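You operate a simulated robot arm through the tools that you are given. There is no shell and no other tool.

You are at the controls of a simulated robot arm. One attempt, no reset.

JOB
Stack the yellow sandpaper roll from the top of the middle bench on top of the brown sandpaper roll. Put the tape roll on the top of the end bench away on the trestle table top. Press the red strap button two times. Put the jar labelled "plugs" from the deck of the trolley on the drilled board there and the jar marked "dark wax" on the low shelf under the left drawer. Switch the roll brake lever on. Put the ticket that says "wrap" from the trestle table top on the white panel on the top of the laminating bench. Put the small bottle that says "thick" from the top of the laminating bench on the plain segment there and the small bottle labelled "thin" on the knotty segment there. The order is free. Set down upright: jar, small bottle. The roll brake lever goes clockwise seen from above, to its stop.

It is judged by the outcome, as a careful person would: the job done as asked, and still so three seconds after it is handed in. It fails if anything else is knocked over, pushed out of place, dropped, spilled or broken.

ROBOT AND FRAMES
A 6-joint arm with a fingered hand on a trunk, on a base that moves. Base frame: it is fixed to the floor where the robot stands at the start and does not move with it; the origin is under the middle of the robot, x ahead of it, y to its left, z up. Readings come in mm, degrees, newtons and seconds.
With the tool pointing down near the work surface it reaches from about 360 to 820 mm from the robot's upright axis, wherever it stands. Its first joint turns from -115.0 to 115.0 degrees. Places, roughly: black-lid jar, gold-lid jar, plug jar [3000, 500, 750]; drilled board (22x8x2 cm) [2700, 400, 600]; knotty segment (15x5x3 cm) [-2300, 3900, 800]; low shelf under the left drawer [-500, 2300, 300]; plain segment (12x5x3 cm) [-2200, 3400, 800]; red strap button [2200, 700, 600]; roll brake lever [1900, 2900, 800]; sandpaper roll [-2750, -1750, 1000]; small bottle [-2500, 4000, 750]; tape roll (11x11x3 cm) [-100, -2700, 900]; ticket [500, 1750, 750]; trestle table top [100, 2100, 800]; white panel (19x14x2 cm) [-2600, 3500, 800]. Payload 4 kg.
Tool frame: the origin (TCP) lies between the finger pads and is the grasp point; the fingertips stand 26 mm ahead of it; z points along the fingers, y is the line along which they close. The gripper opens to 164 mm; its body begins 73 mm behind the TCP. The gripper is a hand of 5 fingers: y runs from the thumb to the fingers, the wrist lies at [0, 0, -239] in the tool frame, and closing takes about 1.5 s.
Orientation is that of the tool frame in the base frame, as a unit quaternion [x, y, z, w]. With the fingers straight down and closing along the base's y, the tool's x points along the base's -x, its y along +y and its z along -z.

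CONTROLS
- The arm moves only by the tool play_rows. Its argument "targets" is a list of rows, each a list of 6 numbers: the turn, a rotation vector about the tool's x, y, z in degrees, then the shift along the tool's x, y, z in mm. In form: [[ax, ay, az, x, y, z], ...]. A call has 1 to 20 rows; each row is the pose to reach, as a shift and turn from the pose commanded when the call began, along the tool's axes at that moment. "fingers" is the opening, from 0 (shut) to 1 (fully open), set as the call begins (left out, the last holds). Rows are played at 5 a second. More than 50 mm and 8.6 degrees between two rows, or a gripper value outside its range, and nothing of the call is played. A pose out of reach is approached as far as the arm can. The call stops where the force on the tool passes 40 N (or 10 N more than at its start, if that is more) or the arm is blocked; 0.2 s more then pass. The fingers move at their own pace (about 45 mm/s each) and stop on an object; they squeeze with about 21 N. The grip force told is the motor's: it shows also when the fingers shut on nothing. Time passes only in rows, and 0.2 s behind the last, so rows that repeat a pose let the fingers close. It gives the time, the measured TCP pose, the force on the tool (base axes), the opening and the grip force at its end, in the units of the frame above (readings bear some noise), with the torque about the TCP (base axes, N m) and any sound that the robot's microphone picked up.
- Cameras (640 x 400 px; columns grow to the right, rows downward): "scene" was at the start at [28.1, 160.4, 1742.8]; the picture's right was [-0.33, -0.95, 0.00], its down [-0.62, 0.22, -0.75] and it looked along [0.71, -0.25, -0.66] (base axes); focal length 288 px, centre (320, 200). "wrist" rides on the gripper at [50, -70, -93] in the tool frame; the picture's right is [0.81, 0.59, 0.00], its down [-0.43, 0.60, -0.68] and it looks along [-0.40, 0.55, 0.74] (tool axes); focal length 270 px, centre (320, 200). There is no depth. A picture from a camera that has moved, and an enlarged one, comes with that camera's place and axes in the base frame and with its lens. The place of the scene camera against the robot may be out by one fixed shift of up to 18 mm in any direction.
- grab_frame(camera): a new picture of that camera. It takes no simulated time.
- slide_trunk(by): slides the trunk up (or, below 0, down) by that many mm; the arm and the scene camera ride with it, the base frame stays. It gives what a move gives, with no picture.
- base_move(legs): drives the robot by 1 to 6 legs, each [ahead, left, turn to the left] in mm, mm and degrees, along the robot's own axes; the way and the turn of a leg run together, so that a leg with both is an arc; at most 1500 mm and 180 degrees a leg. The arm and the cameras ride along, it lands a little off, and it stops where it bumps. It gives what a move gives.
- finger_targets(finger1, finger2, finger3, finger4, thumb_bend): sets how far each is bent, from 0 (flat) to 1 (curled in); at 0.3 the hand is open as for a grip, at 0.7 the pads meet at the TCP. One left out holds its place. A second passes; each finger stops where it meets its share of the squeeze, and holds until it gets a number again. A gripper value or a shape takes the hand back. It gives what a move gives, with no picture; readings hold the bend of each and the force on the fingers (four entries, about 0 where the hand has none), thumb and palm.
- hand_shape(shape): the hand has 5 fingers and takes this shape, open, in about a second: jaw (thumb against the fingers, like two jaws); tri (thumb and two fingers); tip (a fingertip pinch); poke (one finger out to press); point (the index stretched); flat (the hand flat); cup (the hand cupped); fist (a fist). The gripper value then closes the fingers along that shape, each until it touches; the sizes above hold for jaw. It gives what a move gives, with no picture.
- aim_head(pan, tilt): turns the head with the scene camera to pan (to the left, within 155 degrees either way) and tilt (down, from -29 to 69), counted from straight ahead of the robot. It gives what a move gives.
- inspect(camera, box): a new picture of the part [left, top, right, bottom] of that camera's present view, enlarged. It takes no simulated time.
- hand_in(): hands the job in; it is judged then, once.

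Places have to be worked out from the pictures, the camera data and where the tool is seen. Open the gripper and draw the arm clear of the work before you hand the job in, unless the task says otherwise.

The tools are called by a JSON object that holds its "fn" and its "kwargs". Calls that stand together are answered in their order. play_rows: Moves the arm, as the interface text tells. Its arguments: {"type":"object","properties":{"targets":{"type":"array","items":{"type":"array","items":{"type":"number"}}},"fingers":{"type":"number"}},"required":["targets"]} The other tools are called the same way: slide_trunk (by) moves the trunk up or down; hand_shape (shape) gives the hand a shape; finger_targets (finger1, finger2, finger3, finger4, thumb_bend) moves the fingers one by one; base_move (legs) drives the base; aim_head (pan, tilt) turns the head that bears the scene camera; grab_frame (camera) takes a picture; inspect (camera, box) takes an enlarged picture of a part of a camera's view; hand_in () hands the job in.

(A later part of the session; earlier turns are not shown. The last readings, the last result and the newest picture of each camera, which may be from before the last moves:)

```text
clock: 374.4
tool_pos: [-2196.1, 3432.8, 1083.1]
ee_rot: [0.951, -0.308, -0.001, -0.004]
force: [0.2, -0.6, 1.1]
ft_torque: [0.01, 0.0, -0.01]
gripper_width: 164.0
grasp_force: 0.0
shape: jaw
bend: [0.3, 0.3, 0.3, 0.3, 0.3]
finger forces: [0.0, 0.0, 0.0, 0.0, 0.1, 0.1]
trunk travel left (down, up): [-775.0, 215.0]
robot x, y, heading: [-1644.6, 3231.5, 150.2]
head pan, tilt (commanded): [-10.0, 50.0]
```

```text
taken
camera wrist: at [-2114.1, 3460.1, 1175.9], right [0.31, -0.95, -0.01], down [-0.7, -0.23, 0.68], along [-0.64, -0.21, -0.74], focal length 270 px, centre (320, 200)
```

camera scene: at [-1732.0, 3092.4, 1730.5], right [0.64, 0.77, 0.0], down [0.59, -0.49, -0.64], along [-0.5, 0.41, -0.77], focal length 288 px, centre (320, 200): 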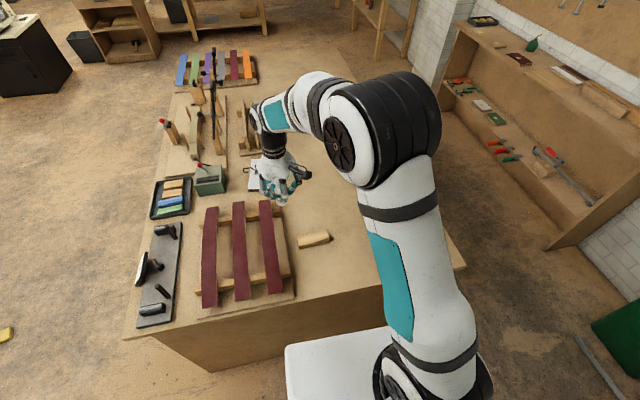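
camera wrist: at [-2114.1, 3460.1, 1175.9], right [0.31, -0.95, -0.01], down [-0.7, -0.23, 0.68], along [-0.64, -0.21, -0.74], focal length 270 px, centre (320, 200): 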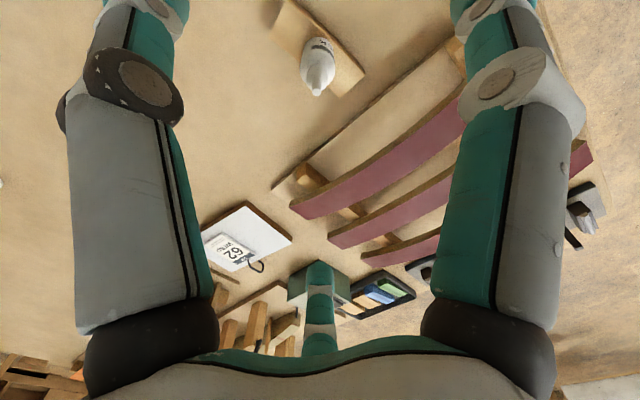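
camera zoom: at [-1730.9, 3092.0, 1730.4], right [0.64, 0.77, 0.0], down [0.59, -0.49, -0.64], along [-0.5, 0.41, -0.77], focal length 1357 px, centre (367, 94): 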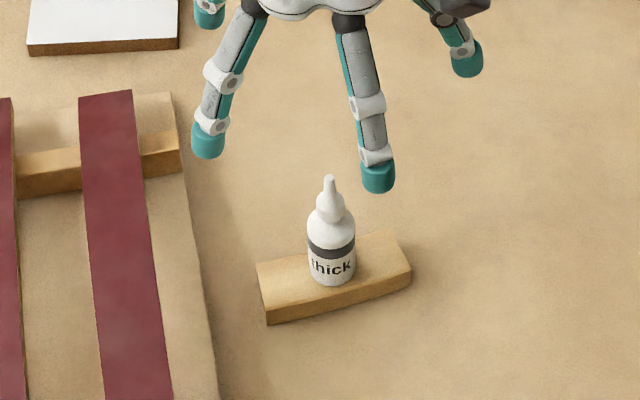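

"Thick" stands on the plain segment. Bench work is done here. Next are the sandpaper rolls; I drive back out toward the middle of the room, facing the far benches.

{"fn": "base_move", "kwargs": {"legs": [[-150, 0, 0], [0, 0, 95], [1000, 0, 0], [487, 792, 0], [487, 792, 0]]}}

{"fn": "aim_head", "kwargs": {"pan": -25, "tilt": 22}}

{"fn": "grab_frame", "kwargs": {"camera": "scene"}}

{"fn": "aim_head", "kwargs": {"pan": 25, "tilt": 22}}

{"fn": "grab_frame", "kwargs": {"camera": "scene"}}

```text
clock: 393.6
tool_pos: [-1126.7, 96.6, 1081.7]
ee_rot: [0.879, 0.477, -0.005, -0.002]
force: [0.2, -0.9, -0.5]
ft_torque: [0.02, 0.01, -0.02]
gripper_width: 163.8
grasp_force: 0.0
shape: jaw
bend: [0.3, 0.3, 0.3, 0.3, 0.3]
finger forces: [0.0, 0.0, 0.1, 0.0, 0.0, 0.0]
trunk travel left (down, up): [-775.0, 215.0]
robot x, y, heading: [-953.7, 659.9, -116.5]
head pan, tilt (commanded): [-10.0, 50.0]
```

```text
clock: 394.5
tool_pos: [-1129.3, 97.0, 1081.6]
ee_rot: [0.879, 0.477, -0.004, -0.002]
force: [-1.0, 0.5, 0.3]
ft_torque: [0.0, 0.01, -0.04]
gripper_width: 163.8
grasp_force: 0.1
shape: jaw
bend: [0.3, 0.3, 0.3, 0.3, 0.3]
finger forces: [0.0, 0.0, 0.0, 0.1, 0.0, 0.0]
trunk travel left (down, up): [-775.0, 215.0]
robot x, y, heading: [-951.4, 665.3, -116.8]
head pan, tilt (commanded): [-25.0, 22.0]
```

```text
taken
camera scene: at [-825.8, 577.3, 1772.7], right [-0.62, 0.79, 0.0], down [0.29, 0.23, -0.93], along [-0.73, -0.57, -0.38], focal length 288 px, centre (320, 200)
```

scene: 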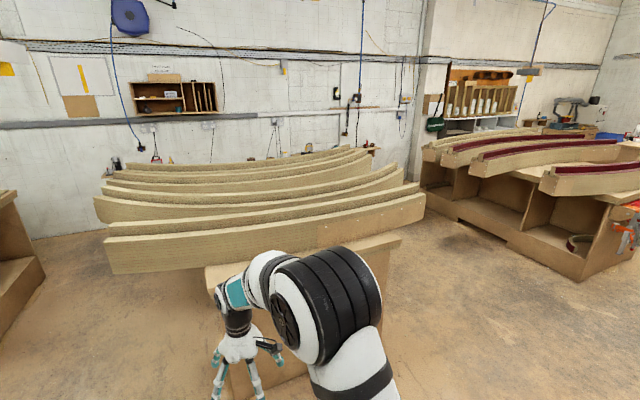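

```text
clock: 395.7
tool_pos: [-1126.7, 97.4, 1081.1]
ee_rot: [0.879, 0.478, -0.004, -0.001]
force: [-0.2, 0.4, -0.5]
ft_torque: [-0.02, -0.02, 0.0]
gripper_width: 163.9
grasp_force: 0.0
shape: jaw
bend: [0.3, 0.3, 0.3, 0.3, 0.3]
finger forces: [0.1, 0.0, 0.0, 0.0, 0.1, 0.0]
trunk travel left (down, up): [-775.0, 215.0]
robot x, y, heading: [-952.5, 660.8, -116.7]
head pan, tilt (commanded): [25.0, 22.0]
```

```text
taken
camera scene: at [-755.9, 542.0, 1772.8], right [-1.0, 0.03, 0.0], down [0.01, 0.37, -0.93], along [-0.03, -0.93, -0.37], focal length 288 px, centre (320, 200)
```

scene: 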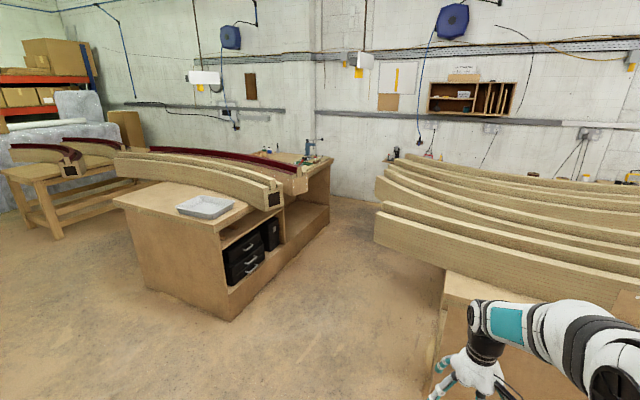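

The middle bench is stacked with handrails; the rolls must be near its far end. I raise the trunk 200 mm for clearance and drive carefully into the corridor between the benches.

{"fn": "slide_trunk", "kwargs": {"by": 200}}

{"fn": "base_move", "kwargs": {"legs": [[901, 792, 0]]}}

{"fn": "aim_head", "kwargs": {"pan": -20, "tilt": 22}}

{"fn": "grab_frame", "kwargs": {"camera": "scene"}}

{"fn": "aim_head", "kwargs": {"pan": 30, "tilt": 30}}

{"fn": "grab_frame", "kwargs": {"camera": "scene"}}

```text
clock: 397.8
tool_pos: [-1127.2, 97.3, 1281.2]
ee_rot: [0.879, 0.477, -0.003, -0.001]
force: [-0.1, -0.2, -0.5]
ft_torque: [-0.02, 0.02, 0.03]
gripper_width: 164.0
grasp_force: 0.1
shape: jaw
bend: [0.3, 0.3, 0.3, 0.3, 0.3]
finger forces: [0.0, 0.1, 0.0, 0.0, 0.0, 0.0]
trunk travel left (down, up): [-975.0, 15.0]
robot x, y, heading: [-953.1, 663.0, -116.5]
head pan, tilt (commanded): [25.0, 22.0]
```

```text
clock: 404.0
tool_pos: [-838.0, -1087.1, 1281.8]
ee_rot: [0.882, 0.472, -0.003, -0.001]
force: [0.0, -0.7, -0.5]
ft_torque: [0.03, 0.01, -0.03]
gripper_width: 163.9
grasp_force: 0.0
shape: jaw
bend: [0.3, 0.3, 0.3, 0.3, 0.3]
finger forces: [0.1, 0.0, 0.0, 0.0, 0.0, 0.0]
trunk travel left (down, up): [-975.0, 15.0]
robot x, y, heading: [-659.6, -525.4, -117.6]
head pan, tilt (commanded): [25.0, 22.0]
```

```text
clock: 405.1
tool_pos: [-838.2, -1086.9, 1282.0]
ee_rot: [0.882, 0.471, -0.003, -0.001]
force: [0.2, 0.0, 0.0]
ft_torque: [-0.01, -0.03, 0.04]
gripper_width: 164.1
grasp_force: 0.0
shape: jaw
bend: [0.3, 0.3, 0.3, 0.3, 0.3]
finger forces: [0.0, 0.0, 0.0, 0.1, 0.0, 0.0]
trunk travel left (down, up): [-975.0, 15.0]
robot x, y, heading: [-659.0, -525.1, -117.7]
head pan, tilt (commanded): [-20.0, 22.0]
```

```text
taken
camera scene: at [-525.5, -617.3, 1972.8], right [-0.68, 0.74, 0.0], down [0.28, 0.25, -0.93], along [-0.68, -0.63, -0.37], focal length 288 px, centre (320, 200)
```

scene: 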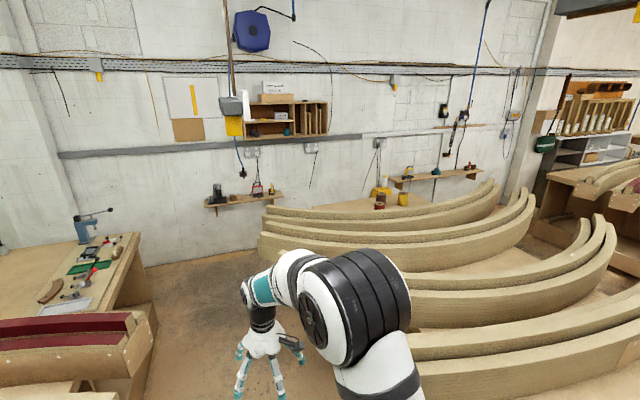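

```text
clock: 406.3
tool_pos: [-839.1, -1087.3, 1281.9]
ee_rot: [0.882, 0.471, -0.003, -0.002]
force: [0.4, -0.5, -0.6]
ft_torque: [0.0, -0.04, -0.02]
gripper_width: 164.0
grasp_force: 0.1
shape: jaw
bend: [0.3, 0.3, 0.3, 0.3, 0.3]
finger forces: [0.1, 0.0, 0.0, 0.0, 0.0, 0.0]
trunk travel left (down, up): [-975.0, 15.0]
robot x, y, heading: [-657.8, -528.1, -117.3]
head pan, tilt (commanded): [30.0, 30.0]
```

```text
taken
camera scene: at [-453.3, -644.9, 1960.0], right [-1.0, -0.04, 0.0], down [-0.02, 0.5, -0.87], along [0.04, -0.87, -0.5], focal length 288 px, centre (320, 200)
```

scene: 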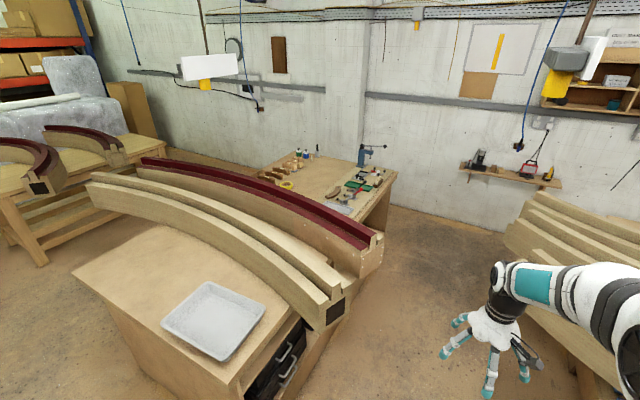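

I can now see cylindrical rolls at the middle bench's far end, and a yellow ring on the end bench. I zoom on both.

{"fn": "inspect", "kwargs": {"camera": "scene", "box": [250, 140, 400, 225]}}

{"fn": "aim_head", "kwargs": {"pan": -20, "tilt": 22}}

{"fn": "inspect", "kwargs": {"camera": "scene", "box": [340, 150, 460, 230]}}

```text
4.27 times, centred on (325, 182) of scene
camera zoom: at [-453.3, -644.9, 1960.0], right [-1.0, -0.04, 0.0], down [-0.02, 0.5, -0.87], along [0.04, -0.87, -0.5], focal length 1230 px, centre (299, 275)
```

zoom: 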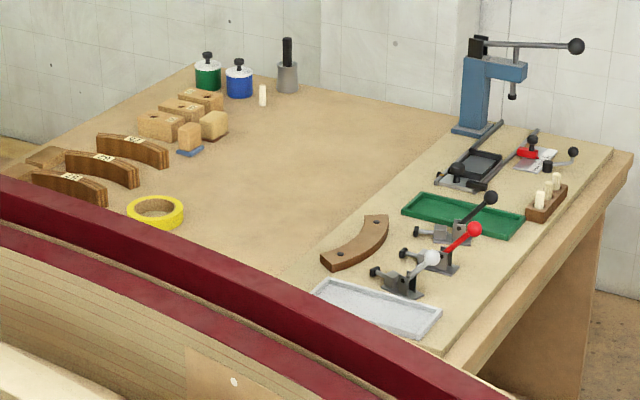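

```text
clock: 407.5
tool_pos: [-839.4, -1088.5, 1281.8]
ee_rot: [0.882, 0.471, -0.004, -0.001]
force: [0.9, 0.2, -0.5]
ft_torque: [0.02, -0.01, 0.0]
gripper_width: 164.1
grasp_force: 0.0
shape: jaw
bend: [0.3, 0.3, 0.3, 0.3, 0.3]
finger forces: [0.0, 0.1, 0.0, 0.0, 0.0, 0.1]
trunk travel left (down, up): [-975.0, 15.0]
robot x, y, heading: [-660.1, -524.0, -117.6]
head pan, tilt (commanded): [-20.0, 22.0]
```

```text
5.00 times, centred on (400, 190) of scene
camera zoom: at [-525.5, -617.3, 1972.8], right [-0.68, 0.74, 0.0], down [0.28, 0.25, -0.93], along [-0.68, -0.63, -0.37], focal length 1441 px, centre (-80, 250)
```

zoom: 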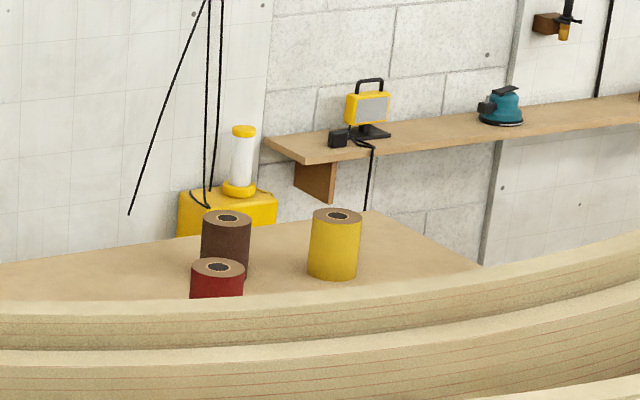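

Three rolls (brown, red, yellow) stand at the bench's far end. I drive down the corridor with the arm pointing backward, in stages.

{"fn": "base_move", "kwargs": {"legs": [[620, 138, 0], [0, 0, 181], [-1060, 0, 0]]}}

{"fn": "aim_head", "kwargs": {"pan": 120, "tilt": 35}}

{"fn": "grab_frame", "kwargs": {"camera": "scene"}}

{"fn": "aim_head", "kwargs": {"pan": 60, "tilt": 40}}

{"fn": "grab_frame", "kwargs": {"camera": "scene"}}

```text
refused: 181 is not a number from -180 to 180
```

```text
clock: 409.7
tool_pos: [-839.8, -1087.9, 1281.8]
ee_rot: [0.882, 0.471, -0.004, -0.001]
force: [0.0, 0.5, 0.3]
ft_torque: [-0.02, 0.03, -0.05]
gripper_width: 164.2
grasp_force: 0.0
shape: jaw
bend: [0.3, 0.3, 0.3, 0.3, 0.3]
finger forces: [0.0, 0.0, 0.1, 0.0, 0.0, 0.0]
trunk travel left (down, up): [-975.0, 15.0]
robot x, y, heading: [-658.2, -526.5, -117.7]
head pan, tilt (commanded): [120.0, 35.0]
```

```text
taken
camera scene: at [-369.1, -550.8, 1952.2], right [0.04, -1.0, 0.0], down [-0.57, -0.02, -0.82], along [0.82, 0.04, -0.57], focal length 288 px, centre (320, 200)
```

scene: 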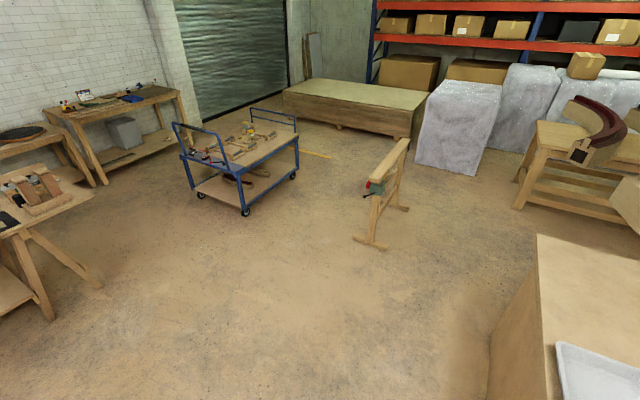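

```text
clock: 411.0
tool_pos: [-837.8, -1087.5, 1281.3]
ee_rot: [0.882, 0.471, -0.004, -0.001]
force: [0.4, 0.0, -0.7]
ft_torque: [0.0, -0.03, 0.0]
gripper_width: 163.8
grasp_force: 0.1
shape: jaw
bend: [0.3, 0.3, 0.3, 0.3, 0.3]
finger forces: [0.1, 0.0, 0.0, 0.0, 0.0, 0.1]
trunk travel left (down, up): [-975.0, 15.0]
robot x, y, heading: [-658.1, -521.2, -117.3]
head pan, tilt (commanded): [60.0, 40.0]
```

```text
taken
camera scene: at [-411.3, -626.2, 1944.7], right [-0.84, -0.54, 0.0], down [-0.35, 0.54, -0.77], along [0.41, -0.65, -0.64], focal length 288 px, centre (320, 200)
```

scene: 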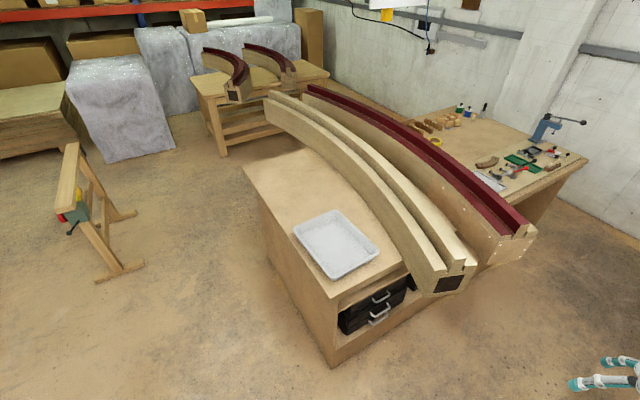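

Turn values are limited to ±180. I redo the move with that.

{"fn": "base_move", "kwargs": {"legs": [[620, 138, 0], [0, 0, 180], [-1060, 0, 0.8]]}}

{"fn": "aim_head", "kwargs": {"pan": 120, "tilt": 35}}

{"fn": "grab_frame", "kwargs": {"camera": "scene"}}

{"fn": "aim_head", "kwargs": {"pan": 60, "tilt": 40}}

{"fn": "grab_frame", "kwargs": {"camera": "scene"}}

```text
clock: 427.1
tool_pos: [-1128.4, -1528.3, 1281.5]
ee_rot: [-0.488, 0.873, -0.001, 0.004]
force: [0.8, 0.7, 1.0]
ft_torque: [-0.05, 0.0, 0.03]
gripper_width: 164.0
grasp_force: 0.1
shape: jaw
bend: [0.3, 0.3, 0.3, 0.3, 0.3]
finger forces: [0.0, 0.0, 0.0, 0.0, 0.1, 0.0]
trunk travel left (down, up): [-975.0, 15.0]
robot x, y, heading: [-1285.5, -2100.9, 65.0]
head pan, tilt (commanded): [60.0, 40.0]
```

```text
clock: 428.4
tool_pos: [-1127.4, -1529.6, 1281.2]
ee_rot: [-0.488, 0.873, -0.001, 0.004]
force: [0.4, -0.6, 1.0]
ft_torque: [0.0, -0.03, -0.05]
gripper_width: 164.0
grasp_force: 0.2
shape: jaw
bend: [0.3, 0.3, 0.3, 0.3, 0.3]
finger forces: [0.0, 0.0, 0.0, 0.1, 0.0, 0.0]
trunk travel left (down, up): [-975.0, 15.0]
robot x, y, heading: [-1285.9, -2100.1, 64.9]
head pan, tilt (commanded): [120.0, 35.0]
```

```text
taken
camera scene: at [-1559.1, -2079.0, 1952.2], right [-0.08, 1.0, 0.0], down [0.57, 0.05, -0.82], along [-0.82, -0.07, -0.57], focal length 288 px, centre (320, 200)
```

scene: 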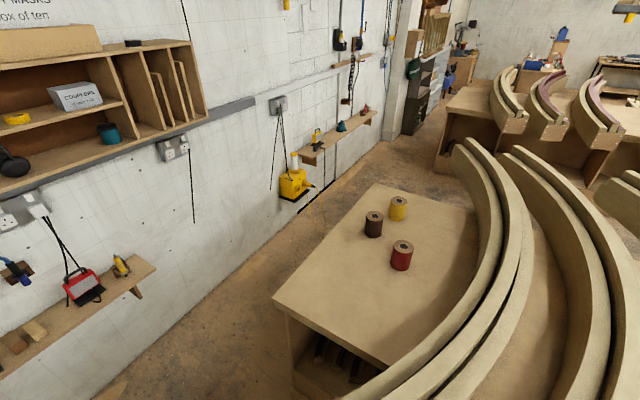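

```text
clock: 429.7
tool_pos: [-1127.2, -1529.3, 1281.6]
ee_rot: [-0.489, 0.872, 0.0, 0.004]
force: [0.0, 0.1, -0.2]
ft_torque: [0.0, 0.03, -0.03]
gripper_width: 164.0
grasp_force: 0.0
shape: jaw
bend: [0.3, 0.3, 0.3, 0.3, 0.3]
finger forces: [0.0, 0.0, 0.0, 0.0, 0.0, 0.0]
trunk travel left (down, up): [-975.0, 15.0]
robot x, y, heading: [-1286.7, -2100.2, 64.5]
head pan, tilt (commanded): [60.0, 40.0]
```

```text
taken
camera scene: at [-1519.8, -2002.0, 1944.7], right [0.82, 0.57, 0.0], down [0.37, -0.53, -0.77], along [-0.44, 0.63, -0.64], focal length 288 px, centre (320, 200)
```

scene: 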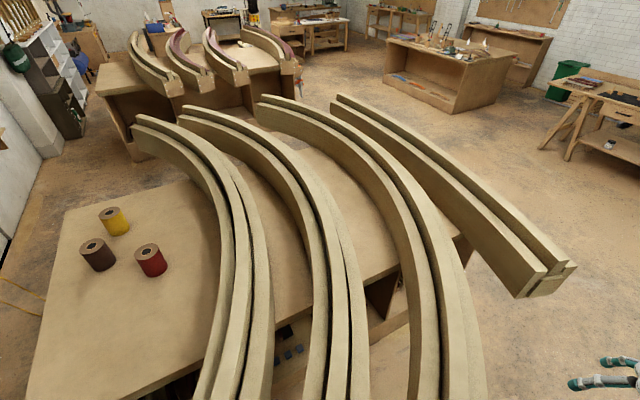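

The rolls are clearly visible: yellow ≈(−2937, −1732), brown ≈(−2790, −1883). The lane at the bench's far end is ~865 mm wide; I drive around its corner in stages.

{"fn": "base_move", "kwargs": {"legs": [[-839, 0, -1.7], [-50, 500, 0], [-125, 200, 0]]}}

{"fn": "aim_head", "kwargs": {"pan": 70, "tilt": 45}}

{"fn": "grab_frame", "kwargs": {"camera": "scene"}}

{"fn": "aim_head", "kwargs": {"pan": 125, "tilt": 45}}

{"fn": "grab_frame", "kwargs": {"camera": "scene"}}

```text
clock: 438.0
tool_pos: [-2179.0, -2118.3, 1281.5]
ee_rot: [-0.474, 0.88, -0.001, 0.003]
force: [-0.1, -0.2, -0.1]
ft_torque: [-0.06, -0.03, -0.04]
gripper_width: 164.0
grasp_force: 0.0
shape: jaw
bend: [0.3, 0.3, 0.3, 0.3, 0.3]
finger forces: [0.1, 0.0, 0.0, 0.0, 0.0, 0.0]
trunk travel left (down, up): [-975.0, 15.0]
robot x, y, heading: [-2354.5, -2682.5, 63.0]
head pan, tilt (commanded): [60.0, 40.0]
```

```text
clock: 438.8
tool_pos: [-2177.2, -2118.7, 1280.8]
ee_rot: [-0.474, 0.88, -0.001, 0.004]
force: [0.3, 0.3, 0.4]
ft_torque: [0.0, -0.01, -0.03]
gripper_width: 164.1
grasp_force: 0.1
shape: jaw
bend: [0.3, 0.3, 0.3, 0.3, 0.3]
finger forces: [0.0, 0.1, 0.1, 0.0, 0.1, 0.1]
trunk travel left (down, up): [-975.0, 15.0]
robot x, y, heading: [-2356.4, -2682.2, 63.1]
head pan, tilt (commanded): [70.0, 45.0]
```

```text
taken
camera scene: at [-2594.0, -2589.2, 1937.5], right [0.73, 0.68, 0.0], down [0.48, -0.52, -0.71], along [-0.48, 0.52, -0.71], focal length 288 px, centre (320, 200)
```

scene: 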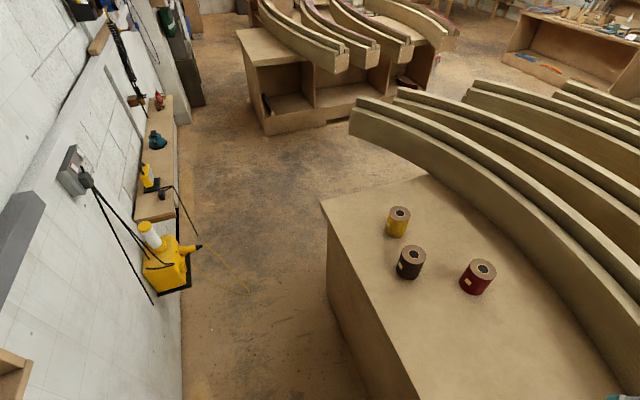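

```text
clock: 440.0
tool_pos: [-2178.4, -2117.5, 1282.7]
ee_rot: [-0.473, 0.881, -0.002, 0.003]
force: [0.1, 1.5, 0.1]
ft_torque: [0.03, -0.03, -0.02]
gripper_width: 164.0
grasp_force: 0.0
shape: jaw
bend: [0.3, 0.3, 0.3, 0.3, 0.3]
finger forces: [0.0, 0.0, 0.0, 0.0, 0.1, 0.0]
trunk travel left (down, up): [-975.0, 15.0]
robot x, y, heading: [-2354.9, -2685.8, 62.5]
head pan, tilt (commanded): [125.0, 45.0]
```

```text
taken
camera scene: at [-2619.8, -2660.0, 1937.4], right [-0.14, 0.99, 0.0], down [0.7, 0.1, -0.71], along [-0.7, -0.1, -0.71], focal length 288 px, centre (320, 200)
```

scene: 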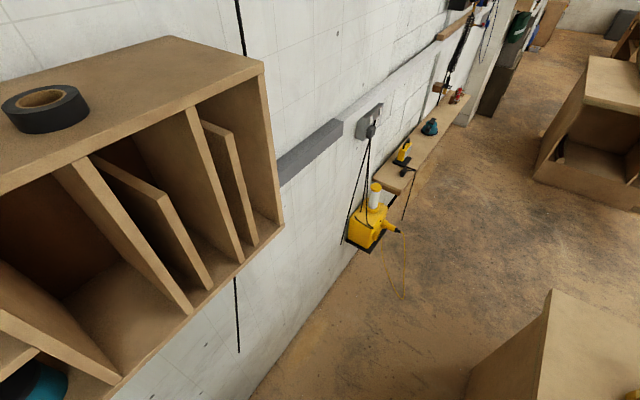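

The lane is clear (wall cabinet and yellow extractor are far enough). I back 20 mm and strafe left to stand in front of the rolls.

{"fn": "base_move", "kwargs": {"legs": [[-20, 60, 0], [0, 760, 0.2]]}}

{"fn": "aim_head", "kwargs": {"pan": 0, "tilt": 55}}

{"fn": "grab_frame", "kwargs": {"camera": "scene"}}

{"fn": "grab_frame", "kwargs": {"camera": "wrist"}}

```text
clock: 444.7
tool_pos: [-2927.5, -1760.9, 1281.8]
ee_rot: [-0.478, 0.879, -0.001, 0.003]
force: [0.5, 0.1, 0.3]
ft_torque: [-0.03, -0.02, -0.03]
gripper_width: 163.7
grasp_force: 0.1
shape: jaw
bend: [0.3, 0.3, 0.3, 0.3, 0.3]
finger forces: [0.0, 0.0, 0.1, 0.1, 0.0, 0.0]
trunk travel left (down, up): [-975.0, 15.0]
robot x, y, heading: [-3099.8, -2329.3, 63.3]
head pan, tilt (commanded): [125.0, 45.0]
```

```text
clock: 446.8
tool_pos: [-2927.4, -1762.3, 1282.5]
ee_rot: [-0.478, 0.879, -0.001, 0.004]
force: [0.5, -0.1, -0.6]
ft_torque: [-0.01, 0.01, -0.01]
gripper_width: 163.6
grasp_force: 0.0
shape: jaw
bend: [0.3, 0.3, 0.3, 0.3, 0.3]
finger forces: [0.0, 0.0, 0.0, 0.1, 0.0, 0.0]
trunk travel left (down, up): [-975.0, 15.0]
robot x, y, heading: [-3097.0, -2329.3, 63.3]
head pan, tilt (commanded): [0.0, 55.0]
```

```text
taken
camera scene: at [-3252.6, -2230.2, 1924.0], right [0.89, -0.45, 0.0], down [-0.37, -0.73, -0.57], along [0.26, 0.51, -0.82], focal length 288 px, centre (320, 200)
```

scene: 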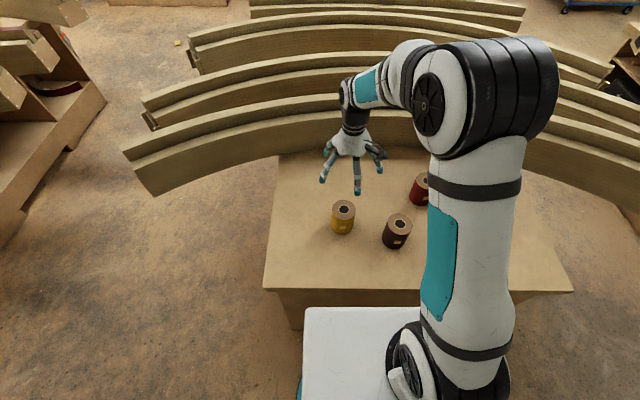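

```text
taken
camera wrist: at [-2896.9, -1840.0, 1375.2], right [-0.93, -0.36, -0.01], down [-0.27, 0.69, 0.68], along [-0.24, 0.63, -0.74], focal length 270 px, centre (320, 200)
```

wrist: 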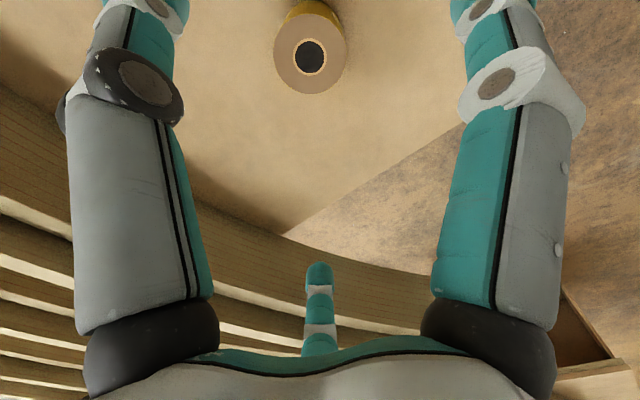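

The hand is right above the yellow roll. I lower the trunk 200 mm and measure the rolls.

{"fn": "slide_trunk", "kwargs": {"by": -200}}

{"fn": "grab_frame", "kwargs": {"camera": "wrist"}}

{"fn": "inspect", "kwargs": {"camera": "scene", "box": [290, 120, 450, 260]}}

```text
clock: 448.9
tool_pos: [-2928.5, -1760.4, 1082.5]
ee_rot: [-0.478, 0.878, -0.001, 0.004]
force: [0.2, -0.2, -0.3]
ft_torque: [-0.01, 0.04, 0.0]
gripper_width: 164.1
grasp_force: 0.1
shape: jaw
bend: [0.3, 0.3, 0.3, 0.3, 0.3]
finger forces: [0.0, 0.1, 0.0, 0.0, 0.0, 0.1]
trunk travel left (down, up): [-775.0, 215.0]
robot x, y, heading: [-3097.5, -2326.4, 63.2]
head pan, tilt (commanded): [0.0, 55.0]
```

```text
taken
camera wrist: at [-2896.9, -1840.1, 1175.3], right [-0.93, -0.36, -0.01], down [-0.27, 0.69, 0.68], along [-0.24, 0.63, -0.74], focal length 270 px, centre (320, 200)
```

wrist: 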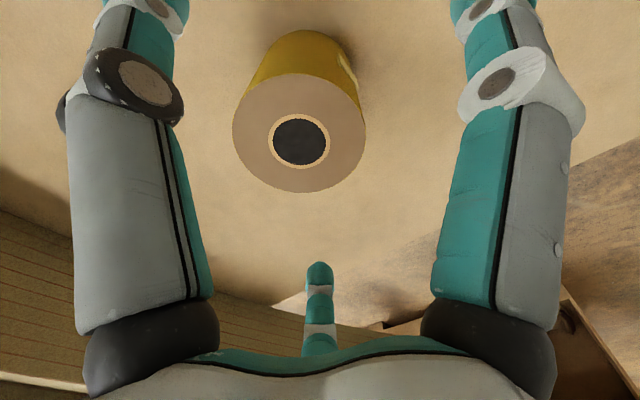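

```text
2.86 times, centred on (370, 190) of scene
camera zoom: at [-3252.5, -2230.3, 1724.0], right [0.89, -0.45, 0.0], down [-0.37, -0.73, -0.57], along [0.26, 0.51, -0.82], focal length 824 px, centre (177, 229)
```

zoom: 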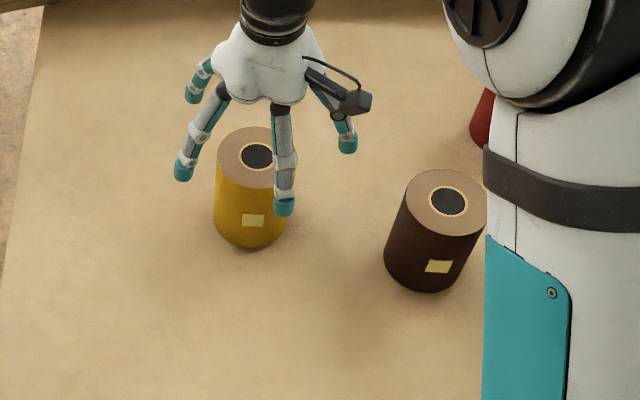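

Yellow roll: top centre (−2915, −1753, 1025), diameter ~84, height ~116. I align, level the hand and lower around it.

{"fn": "play_rows", "kwargs": {"targets": [[-0.32, 0.34, 0, -14, -7, 0], [-0.32, 0.34, 0, -14, -7, 35], [-0.32, 0.34, 0, -14, -7, 65]]}}

{"fn": "grab_frame", "kwargs": {"camera": "wrist"}}

```text
clock: 449.7
tool_pos: [-2913.4, -1752.5, 1017.8]
ee_rot: [-0.478, 0.878, 0.0, 0.0]
force: [0.7, 0.4, -0.2]
ft_torque: [-0.05, 0.01, -0.03]
gripper_width: 163.9
grasp_force: 0.1
shape: jaw
bend: [0.3, 0.3, 0.3, 0.3, 0.3]
finger forces: [0.0, 0.0, 0.1, 0.0, 0.0, 0.0]
trunk travel left (down, up): [-775.0, 215.0]
robot x, y, heading: [-3102.7, -2329.2, 63.4]
head pan, tilt (commanded): [0.0, 55.0]
```

```text
taken
camera wrist: at [-2881.3, -1830.3, 1110.4], right [-0.93, -0.36, 0.0], down [-0.26, 0.69, 0.68], along [-0.24, 0.63, -0.74], focal length 270 px, centre (320, 200)
```

wrist: 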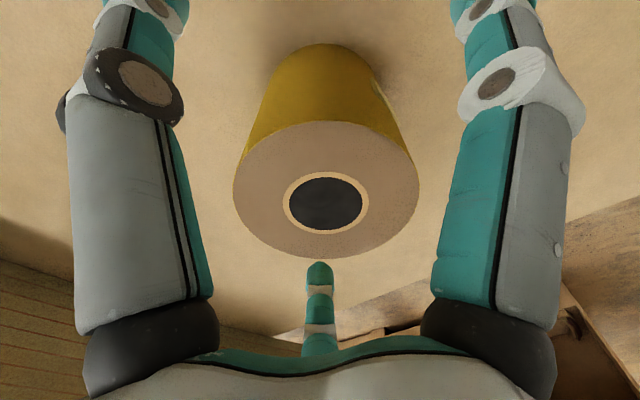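

Centred. I lower 50 mm more and close on the roll.

{"fn": "play_rows", "kwargs": {"targets": [[0, 0, 0, 0, 0, 25], [0, 0, 0, 0, 0, 48]]}}

{"fn": "play_rows", "kwargs": {"targets": [[0, 0, 0, 0, 0, 0], [0, 0, 0, 0, 0, 0], [0, 0, 0, 0, 0, 0], [0, 0, 0, 0, 0, 0], [0, 0, 0, 0, 0, 0], [0, 0, 0, 0, 0, 0], [0, 0, 0, 0, 0, 0], [0, 0, 0, 0, 0, 0], [0, 0, 0, 0, 0, 0]], "fingers": 0}}

{"fn": "grab_frame", "kwargs": {"camera": "wrist"}}

```text
clock: 450.3
tool_pos: [-2914.9, -1753.7, 968.0]
ee_rot: [-0.478, 0.878, -0.001, -0.001]
force: [0.7, -0.8, 0.5]
ft_torque: [-0.02, 0.02, -0.02]
gripper_width: 163.8
grasp_force: 0.0
shape: jaw
bend: [0.3, 0.3, 0.3, 0.3, 0.3]
finger forces: [0.0, 0.0, 0.0, 0.0, 0.0, 0.1]
trunk travel left (down, up): [-775.0, 215.0]
robot x, y, heading: [-3104.0, -2329.5, 63.5]
head pan, tilt (commanded): [0.0, 55.0]
```

```text
clock: 452.3
tool_pos: [-2914.7, -1754.4, 968.3]
ee_rot: [-0.478, 0.878, 0.0, -0.001]
force: [-0.2, -1.5, 0.2]
ft_torque: [-0.02, -0.04, -0.04]
gripper_width: 78.1
grasp_force: 21.1
shape: jaw
bend: [0.4, 0.36, 0.33, 0.36, 0.7]
finger forces: [18.8, 18.6, 18.9, 18.9, 19.2, 0.0]
trunk travel left (down, up): [-775.0, 215.0]
robot x, y, heading: [-3102.3, -2323.8, 63.4]
head pan, tilt (commanded): [0.0, 55.0]
```

```text
taken
camera wrist: at [-2883.1, -1832.1, 1061.7], right [-0.93, -0.36, 0.0], down [-0.26, 0.69, 0.68], along [-0.24, 0.63, -0.74], focal length 270 px, centre (320, 200)
```

wrist: 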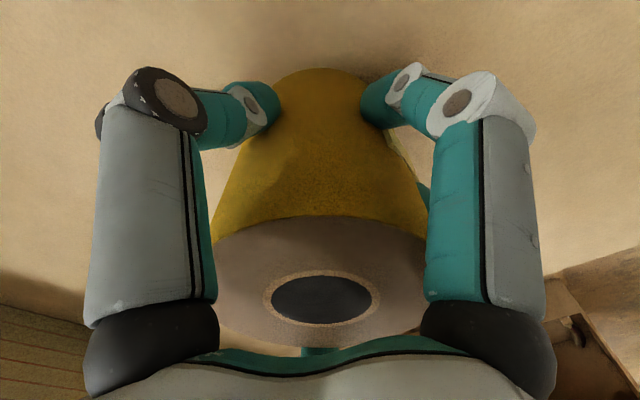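

Gripped (78 mm, 19 N each). I lift the yellow roll ~175 mm and carry it over to the brown one at about (−2767, −1892).

{"fn": "play_rows", "kwargs": {"targets": [[0, 0, 0, 0, 0, -15], [0, 0, 0, 0, 0, -50], [0, 0, 0, 0, 0, -90], [0, 0, 0, 0, 0, -130], [0, 0, 0, 0, 0, -170], [0, 0, 0, 0, 0, -190]]}}

{"fn": "inspect", "kwargs": {"camera": "scene", "box": [290, 120, 450, 260]}}

{"fn": "grab_frame", "kwargs": {"camera": "wrist"}}

```text
clock: 453.7
tool_pos: [-2913.3, -1754.5, 1159.1]
ee_rot: [-0.477, 0.879, -0.001, -0.001]
force: [0.5, 0.4, -6.8]
ft_torque: [-0.01, -0.05, 0.02]
gripper_width: 78.0
grasp_force: 20.8
shape: jaw
bend: [0.4, 0.36, 0.33, 0.36, 0.7]
finger forces: [18.6, 18.6, 19.5, 18.9, 19.0, 0.1]
trunk travel left (down, up): [-775.0, 215.0]
robot x, y, heading: [-3102.0, -2328.3, 63.1]
head pan, tilt (commanded): [0.0, 55.0]
```

```text
2.86 times, centred on (370, 190) of scene
camera zoom: at [-3252.3, -2230.0, 1723.9], right [0.89, -0.45, 0.0], down [-0.37, -0.73, -0.57], along [0.26, 0.51, -0.82], focal length 824 px, centre (177, 229)
```

zoom: 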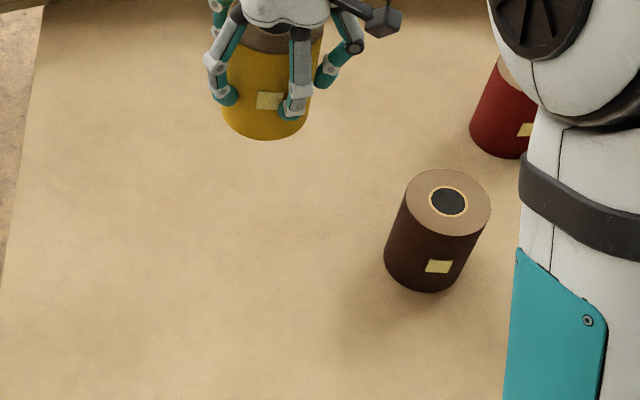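

```text
taken
camera wrist: at [-2881.5, -1832.2, 1253.6], right [-0.93, -0.36, 0.0], down [-0.26, 0.69, 0.68], along [-0.24, 0.63, -0.74], focal length 270 px, centre (320, 200)
```

wrist: 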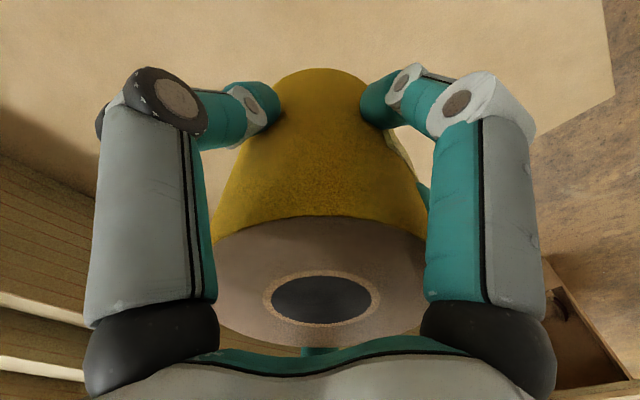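

Brown is fully visible. I carry the yellow roll above it and compare silhouettes.

{"fn": "play_rows", "kwargs": {"targets": [[0, 0, 0, 7, -40, 0], [0, 0, 0, 15, -80, 0], [0, 0, 0, 22, -120, 0], [0, 0, 0, 29, -160, 0], [0, 0, 0, 36, -198, 0]]}}

{"fn": "grab_frame", "kwargs": {"camera": "wrist"}}

{"fn": "inspect", "kwargs": {"camera": "scene", "box": [320, 120, 450, 260]}}

```text
clock: 454.9
tool_pos: [-2767.9, -1890.6, 1156.9]
ee_rot: [-0.479, 0.878, 0.0, -0.001]
force: [0.5, 0.1, -5.4]
ft_torque: [-0.06, 0.02, 0.02]
gripper_width: 77.7
grasp_force: 21.3
shape: jaw
bend: [0.4, 0.36, 0.33, 0.36, 0.7]
finger forces: [18.4, 18.8, 19.5, 19.0, 19.5, 0.0]
trunk travel left (down, up): [-775.0, 215.0]
robot x, y, heading: [-3102.6, -2329.7, 63.3]
head pan, tilt (commanded): [0.0, 55.0]
```

```text
taken
camera wrist: at [-2735.8, -1969.5, 1250.7], right [-0.93, -0.36, 0.0], down [-0.26, 0.69, 0.68], along [-0.25, 0.63, -0.74], focal length 270 px, centre (320, 200)
```

wrist: 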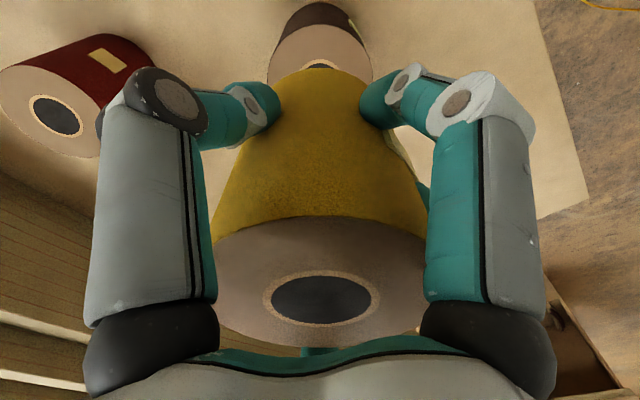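

```text
2.86 times, centred on (385, 190) of scene
camera zoom: at [-3251.4, -2230.8, 1724.1], right [0.89, -0.45, 0.0], down [-0.37, -0.73, -0.57], along [0.26, 0.51, -0.82], focal length 824 px, centre (134, 229)
```

zoom: 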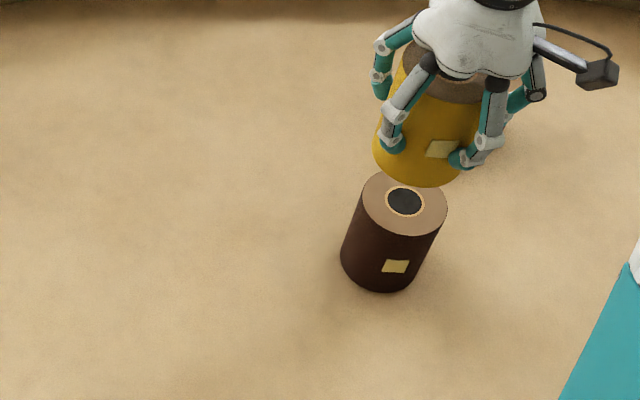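

By the wrist view the brown roll's axis is within ~2 mm of the hand's. I lower to ~12 mm above it and compare again.

{"fn": "play_rows", "kwargs": {"targets": [[0, 0, 0, 0, 0, 20], [0, 0, 0, 0, 0, 40], [0, 0, 0, 0, 0, 56]]}}

{"fn": "grab_frame", "kwargs": {"camera": "wrist"}}

{"fn": "inspect", "kwargs": {"camera": "scene", "box": [340, 140, 420, 240]}}

```text
clock: 455.7
tool_pos: [-2767.3, -1891.9, 1101.1]
ee_rot: [-0.477, 0.879, 0.0, -0.001]
force: [-0.1, 0.1, -4.8]
ft_torque: [-0.04, -0.04, -0.01]
gripper_width: 77.7
grasp_force: 21.0
shape: jaw
bend: [0.4, 0.36, 0.33, 0.36, 0.7]
finger forces: [18.4, 18.8, 19.6, 19.0, 19.4, 0.1]
trunk travel left (down, up): [-775.0, 215.0]
robot x, y, heading: [-3101.1, -2326.7, 63.3]
head pan, tilt (commanded): [0.0, 55.0]
```

```text
taken
camera wrist: at [-2734.7, -1969.4, 1194.8], right [-0.93, -0.36, 0.0], down [-0.26, 0.69, 0.68], along [-0.24, 0.63, -0.74], focal length 270 px, centre (320, 200)
```

wrist: 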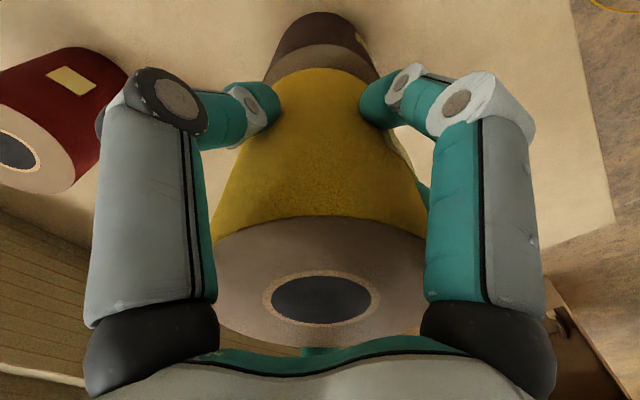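

```text
4.00 times, centred on (380, 190) of scene
camera zoom: at [-3251.8, -2229.6, 1724.0], right [0.89, -0.45, 0.0], down [-0.37, -0.73, -0.57], along [0.26, 0.51, -0.82], focal length 1153 px, centre (80, 240)
```

zoom: 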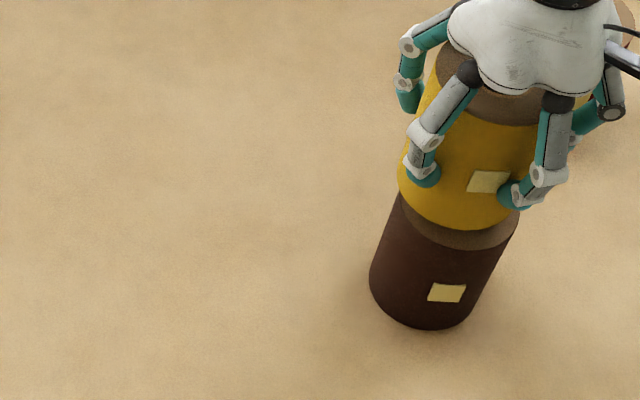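

Alignment looks good (brown ~108 mm tall, offset ≈3 mm). I shift 3 mm toward me and lower slowly to contact.

{"fn": "play_rows", "kwargs": {"targets": [[0, 0, 0, 3, -1, 5], [0, 0, 0, 3, -1, 12], [0, 0, 0, 3, -1, 18]]}}

{"fn": "inspect", "kwargs": {"camera": "scene", "box": [340, 140, 420, 240]}}

{"fn": "play_rows", "kwargs": {"targets": [[0, 0, 0, 0, 0, 2], [0, 0, 0, 0, 0, 4]]}}

{"fn": "play_rows", "kwargs": {"targets": [[0, 0, 0, 0, 0, 1.5], [0, 0, 0, 0, 0, 3]]}}

```text
clock: 456.5
tool_pos: [-2768.1, -1893.8, 1083.9]
ee_rot: [-0.478, 0.878, -0.001, -0.001]
force: [-0.3, 0.0, -4.7]
ft_torque: [-0.05, 0.0, 0.0]
gripper_width: 77.9
grasp_force: 20.8
shape: jaw
bend: [0.4, 0.36, 0.33, 0.36, 0.7]
finger forces: [18.4, 18.9, 19.7, 19.0, 19.3, 0.0]
trunk travel left (down, up): [-775.0, 215.0]
robot x, y, heading: [-3101.2, -2324.6, 63.4]
head pan, tilt (commanded): [0.0, 55.0]
```

```text
4.00 times, centred on (380, 190) of scene
camera zoom: at [-3252.1, -2229.9, 1724.0], right [0.89, -0.45, 0.0], down [-0.37, -0.73, -0.57], along [0.26, 0.51, -0.82], focal length 1153 px, centre (80, 240)
```

zoom: 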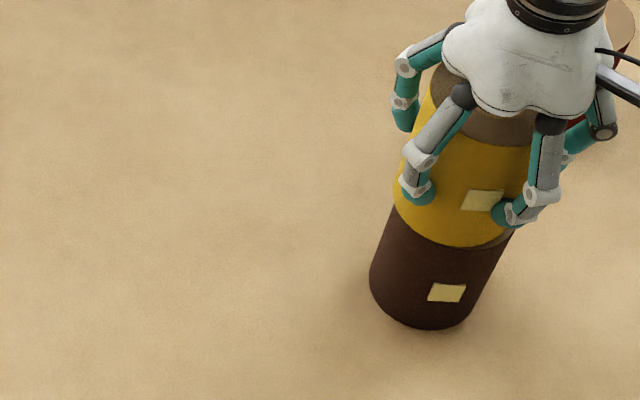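

```text
clock: 457.1
tool_pos: [-2768.9, -1893.7, 1083.1]
ee_rot: [-0.478, 0.879, 0.0, 0.002]
force: [-0.5, 1.1, 11.0]
ft_torque: [0.0, 0.06, 0.02]
gripper_width: 78.0
grasp_force: 21.0
shape: jaw
bend: [0.4, 0.36, 0.33, 0.36, 0.7]
finger forces: [19.3, 20.0, 20.6, 19.7, 20.0, 0.0]
trunk travel left (down, up): [-775.0, 215.0]
robot x, y, heading: [-3097.5, -2326.6, 63.3]
head pan, tilt (commanded): [0.0, 55.0]
```

```text
clock: 457.7
tool_pos: [-2768.1, -1894.9, 1081.2]
ee_rot: [-0.478, 0.878, 0.002, 0.003]
force: [1.3, -1.8, 36.8]
ft_torque: [0.07, 0.03, 0.0]
gripper_width: 78.3
grasp_force: 21.2
shape: jaw
bend: [0.4, 0.36, 0.33, 0.36, 0.7]
finger forces: [21.9, 22.0, 22.1, 21.9, 23.3, 0.1]
trunk travel left (down, up): [-775.0, 215.0]
robot x, y, heading: [-3100.9, -2325.8, 63.2]
head pan, tilt (commanded): [0.0, 55.0]
```

Contact made (slightly too firm at 37 N). I ease off 3 mm and check the alignment before releasing.

{"fn": "play_rows", "kwargs": {"targets": [[0, 0, 0, 0, 0, -1.5], [0, 0, 0, 0, 0, -3]]}}

{"fn": "inspect", "kwargs": {"camera": "scene", "box": [360, 165, 415, 230]}}

{"fn": "inspect", "kwargs": {"camera": "wrist", "box": [200, 0, 440, 160]}}

```text
clock: 458.3
tool_pos: [-2768.1, -1895.7, 1081.3]
ee_rot: [-0.478, 0.878, 0.001, 0.002]
force: [4.0, 2.9, 27.6]
ft_torque: [0.23, -0.17, 0.09]
gripper_width: 78.2
grasp_force: 20.9
shape: jaw
bend: [0.4, 0.36, 0.33, 0.36, 0.7]
finger forces: [20.6, 21.3, 22.5, 22.7, 22.8, 0.0]
trunk travel left (down, up): [-775.0, 215.0]
robot x, y, heading: [-3101.5, -2328.7, 63.3]
head pan, tilt (commanded): [0.0, 55.0]
```

```text
6.15 times, centred on (388, 198) of scene
camera zoom: at [-3253.4, -2231.9, 1723.9], right [0.89, -0.45, 0.0], down [-0.37, -0.73, -0.57], along [0.26, 0.51, -0.82], focal length 1774 px, centre (-95, 215)
```

zoom: 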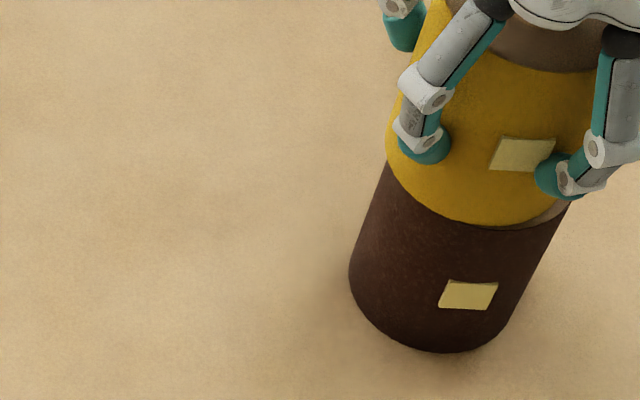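

```text
2.50 times, centred on (320, 80) of wrist
camera zoom: at [-2736.5, -1973.4, 1175.2], right [-0.93, -0.36, 0.0], down [-0.27, 0.69, 0.68], along [-0.24, 0.63, -0.73], focal length 676 px, centre (320, 500)
```

zoom: 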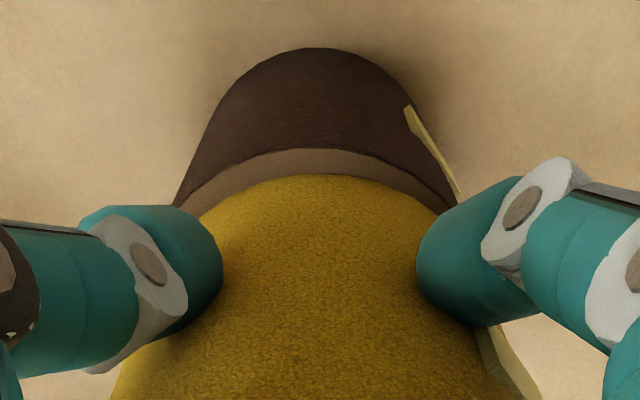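

The yellow roll sits ~5 mm off toward the far-left. I lift a few millimetres, shift by (3, −4) mm and set it down again, more gently.

{"fn": "play_rows", "kwargs": {"targets": [[0, 0, 0, 0, 0, -4], [0, 0, 0, 0, 0, -9], [0, 0, 0, 3, -4, -9], [0, 0, 0, 3, -4, -9]]}}

{"fn": "inspect", "kwargs": {"camera": "wrist", "box": [200, 0, 440, 160]}}

{"fn": "inspect", "kwargs": {"camera": "scene", "box": [360, 165, 415, 230]}}

```text
clock: 459.3
tool_pos: [-2765.6, -1898.8, 1089.7]
ee_rot: [-0.478, 0.879, -0.001, -0.002]
force: [-0.5, 0.7, -4.9]
ft_torque: [-0.07, -0.04, -0.01]
gripper_width: 77.9
grasp_force: 21.3
shape: jaw
bend: [0.4, 0.36, 0.33, 0.36, 0.7]
finger forces: [20.3, 21.1, 21.7, 20.8, 21.4, 0.0]
trunk travel left (down, up): [-775.0, 215.0]
robot x, y, heading: [-3104.4, -2327.9, 63.2]
head pan, tilt (commanded): [0.0, 55.0]
```

```text
2.50 times, centred on (320, 80) of wrist
camera zoom: at [-2734.5, -1977.4, 1182.5], right [-0.93, -0.36, 0.0], down [-0.26, 0.69, 0.68], along [-0.24, 0.63, -0.74], focal length 676 px, centre (320, 500)
```

zoom: 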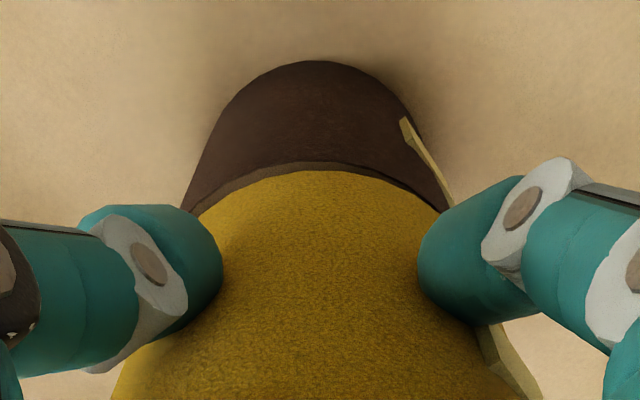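

```text
6.15 times, centred on (388, 198) of scene
camera zoom: at [-3252.3, -2229.9, 1723.9], right [0.89, -0.45, 0.0], down [-0.37, -0.73, -0.57], along [0.26, 0.51, -0.82], focal length 1774 px, centre (-95, 215)
```

zoom: 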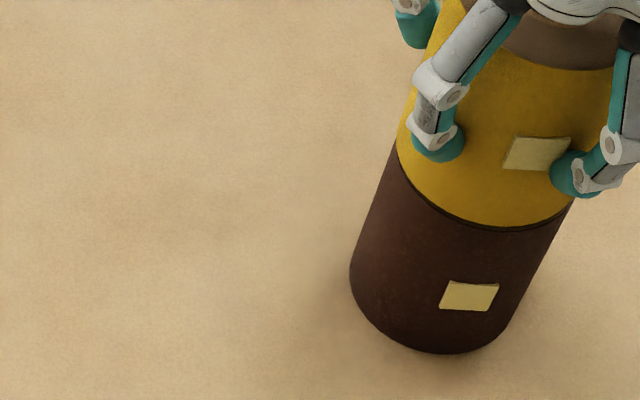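

Now the silhouettes coincide on all sides. I lower the last few millimetres gently.

{"fn": "play_rows", "kwargs": {"targets": [[0, 0, 0, 0, 0, 2], [0, 0, 0, 0, 0, 4.5]]}}

{"fn": "play_rows", "kwargs": {"targets": [[0, 0, 0, 0, 0, 0.8], [0, 0, 0, 0, 0, 1.6]]}}

```text
clock: 459.9
tool_pos: [-2767.4, -1898.0, 1085.3]
ee_rot: [-0.478, 0.878, -0.001, -0.001]
force: [-0.6, -0.2, -4.8]
ft_torque: [0.0, 0.0, -0.02]
gripper_width: 78.0
grasp_force: 21.0
shape: jaw
bend: [0.4, 0.36, 0.33, 0.36, 0.7]
finger forces: [20.2, 21.1, 21.6, 20.7, 21.4, 0.0]
trunk travel left (down, up): [-775.0, 215.0]
robot x, y, heading: [-3100.2, -2330.5, 63.3]
head pan, tilt (commanded): [0.0, 55.0]
```

```text
clock: 460.5
tool_pos: [-2767.2, -1898.5, 1083.9]
ee_rot: [-0.478, 0.878, -0.001, -0.001]
force: [0.3, 0.1, -4.6]
ft_torque: [-0.03, -0.02, 0.02]
gripper_width: 78.2
grasp_force: 21.6
shape: jaw
bend: [0.4, 0.36, 0.33, 0.36, 0.7]
finger forces: [20.3, 21.0, 21.7, 20.7, 21.4, 0.0]
trunk travel left (down, up): [-775.0, 215.0]
robot x, y, heading: [-3100.2, -2330.5, 63.3]
head pan, tilt (commanded): [0.0, 55.0]
```

{"fn": "play_rows", "kwargs": {"targets": [[0, 0, 0, 0, 0, 0.8], [0, 0, 0, 0, 0, 1.6]]}}

{"fn": "play_rows", "kwargs": {"targets": [[0, 0, 0, 0, 0, 0.6], [0, 0, 0, 0, 0, 1.2]]}}

```text
clock: 461.1
tool_pos: [-2765.2, -1898.1, 1083.4]
ee_rot: [-0.478, 0.878, 0.001, 0.001]
force: [1.2, -0.2, 2.8]
ft_torque: [0.0, -0.07, 0.03]
gripper_width: 78.0
grasp_force: 21.1
shape: jaw
bend: [0.4, 0.36, 0.33, 0.36, 0.7]
finger forces: [20.5, 21.1, 21.2, 20.7, 22.0, 0.0]
trunk travel left (down, up): [-775.0, 215.0]
robot x, y, heading: [-3099.7, -2325.8, 63.4]
head pan, tilt (commanded): [0.0, 55.0]
```

```text
clock: 461.7
tool_pos: [-2766.4, -1898.4, 1083.1]
ee_rot: [-0.478, 0.878, 0.002, 0.002]
force: [2.8, 0.7, 14.3]
ft_torque: [0.05, -0.06, 0.02]
gripper_width: 78.2
grasp_force: 21.1
shape: jaw
bend: [0.4, 0.36, 0.33, 0.36, 0.7]
finger forces: [20.0, 20.6, 21.7, 21.5, 22.5, 0.0]
trunk travel left (down, up): [-775.0, 215.0]
robot x, y, heading: [-3104.9, -2328.3, 63.2]
head pan, tilt (commanded): [0.0, 55.0]
```

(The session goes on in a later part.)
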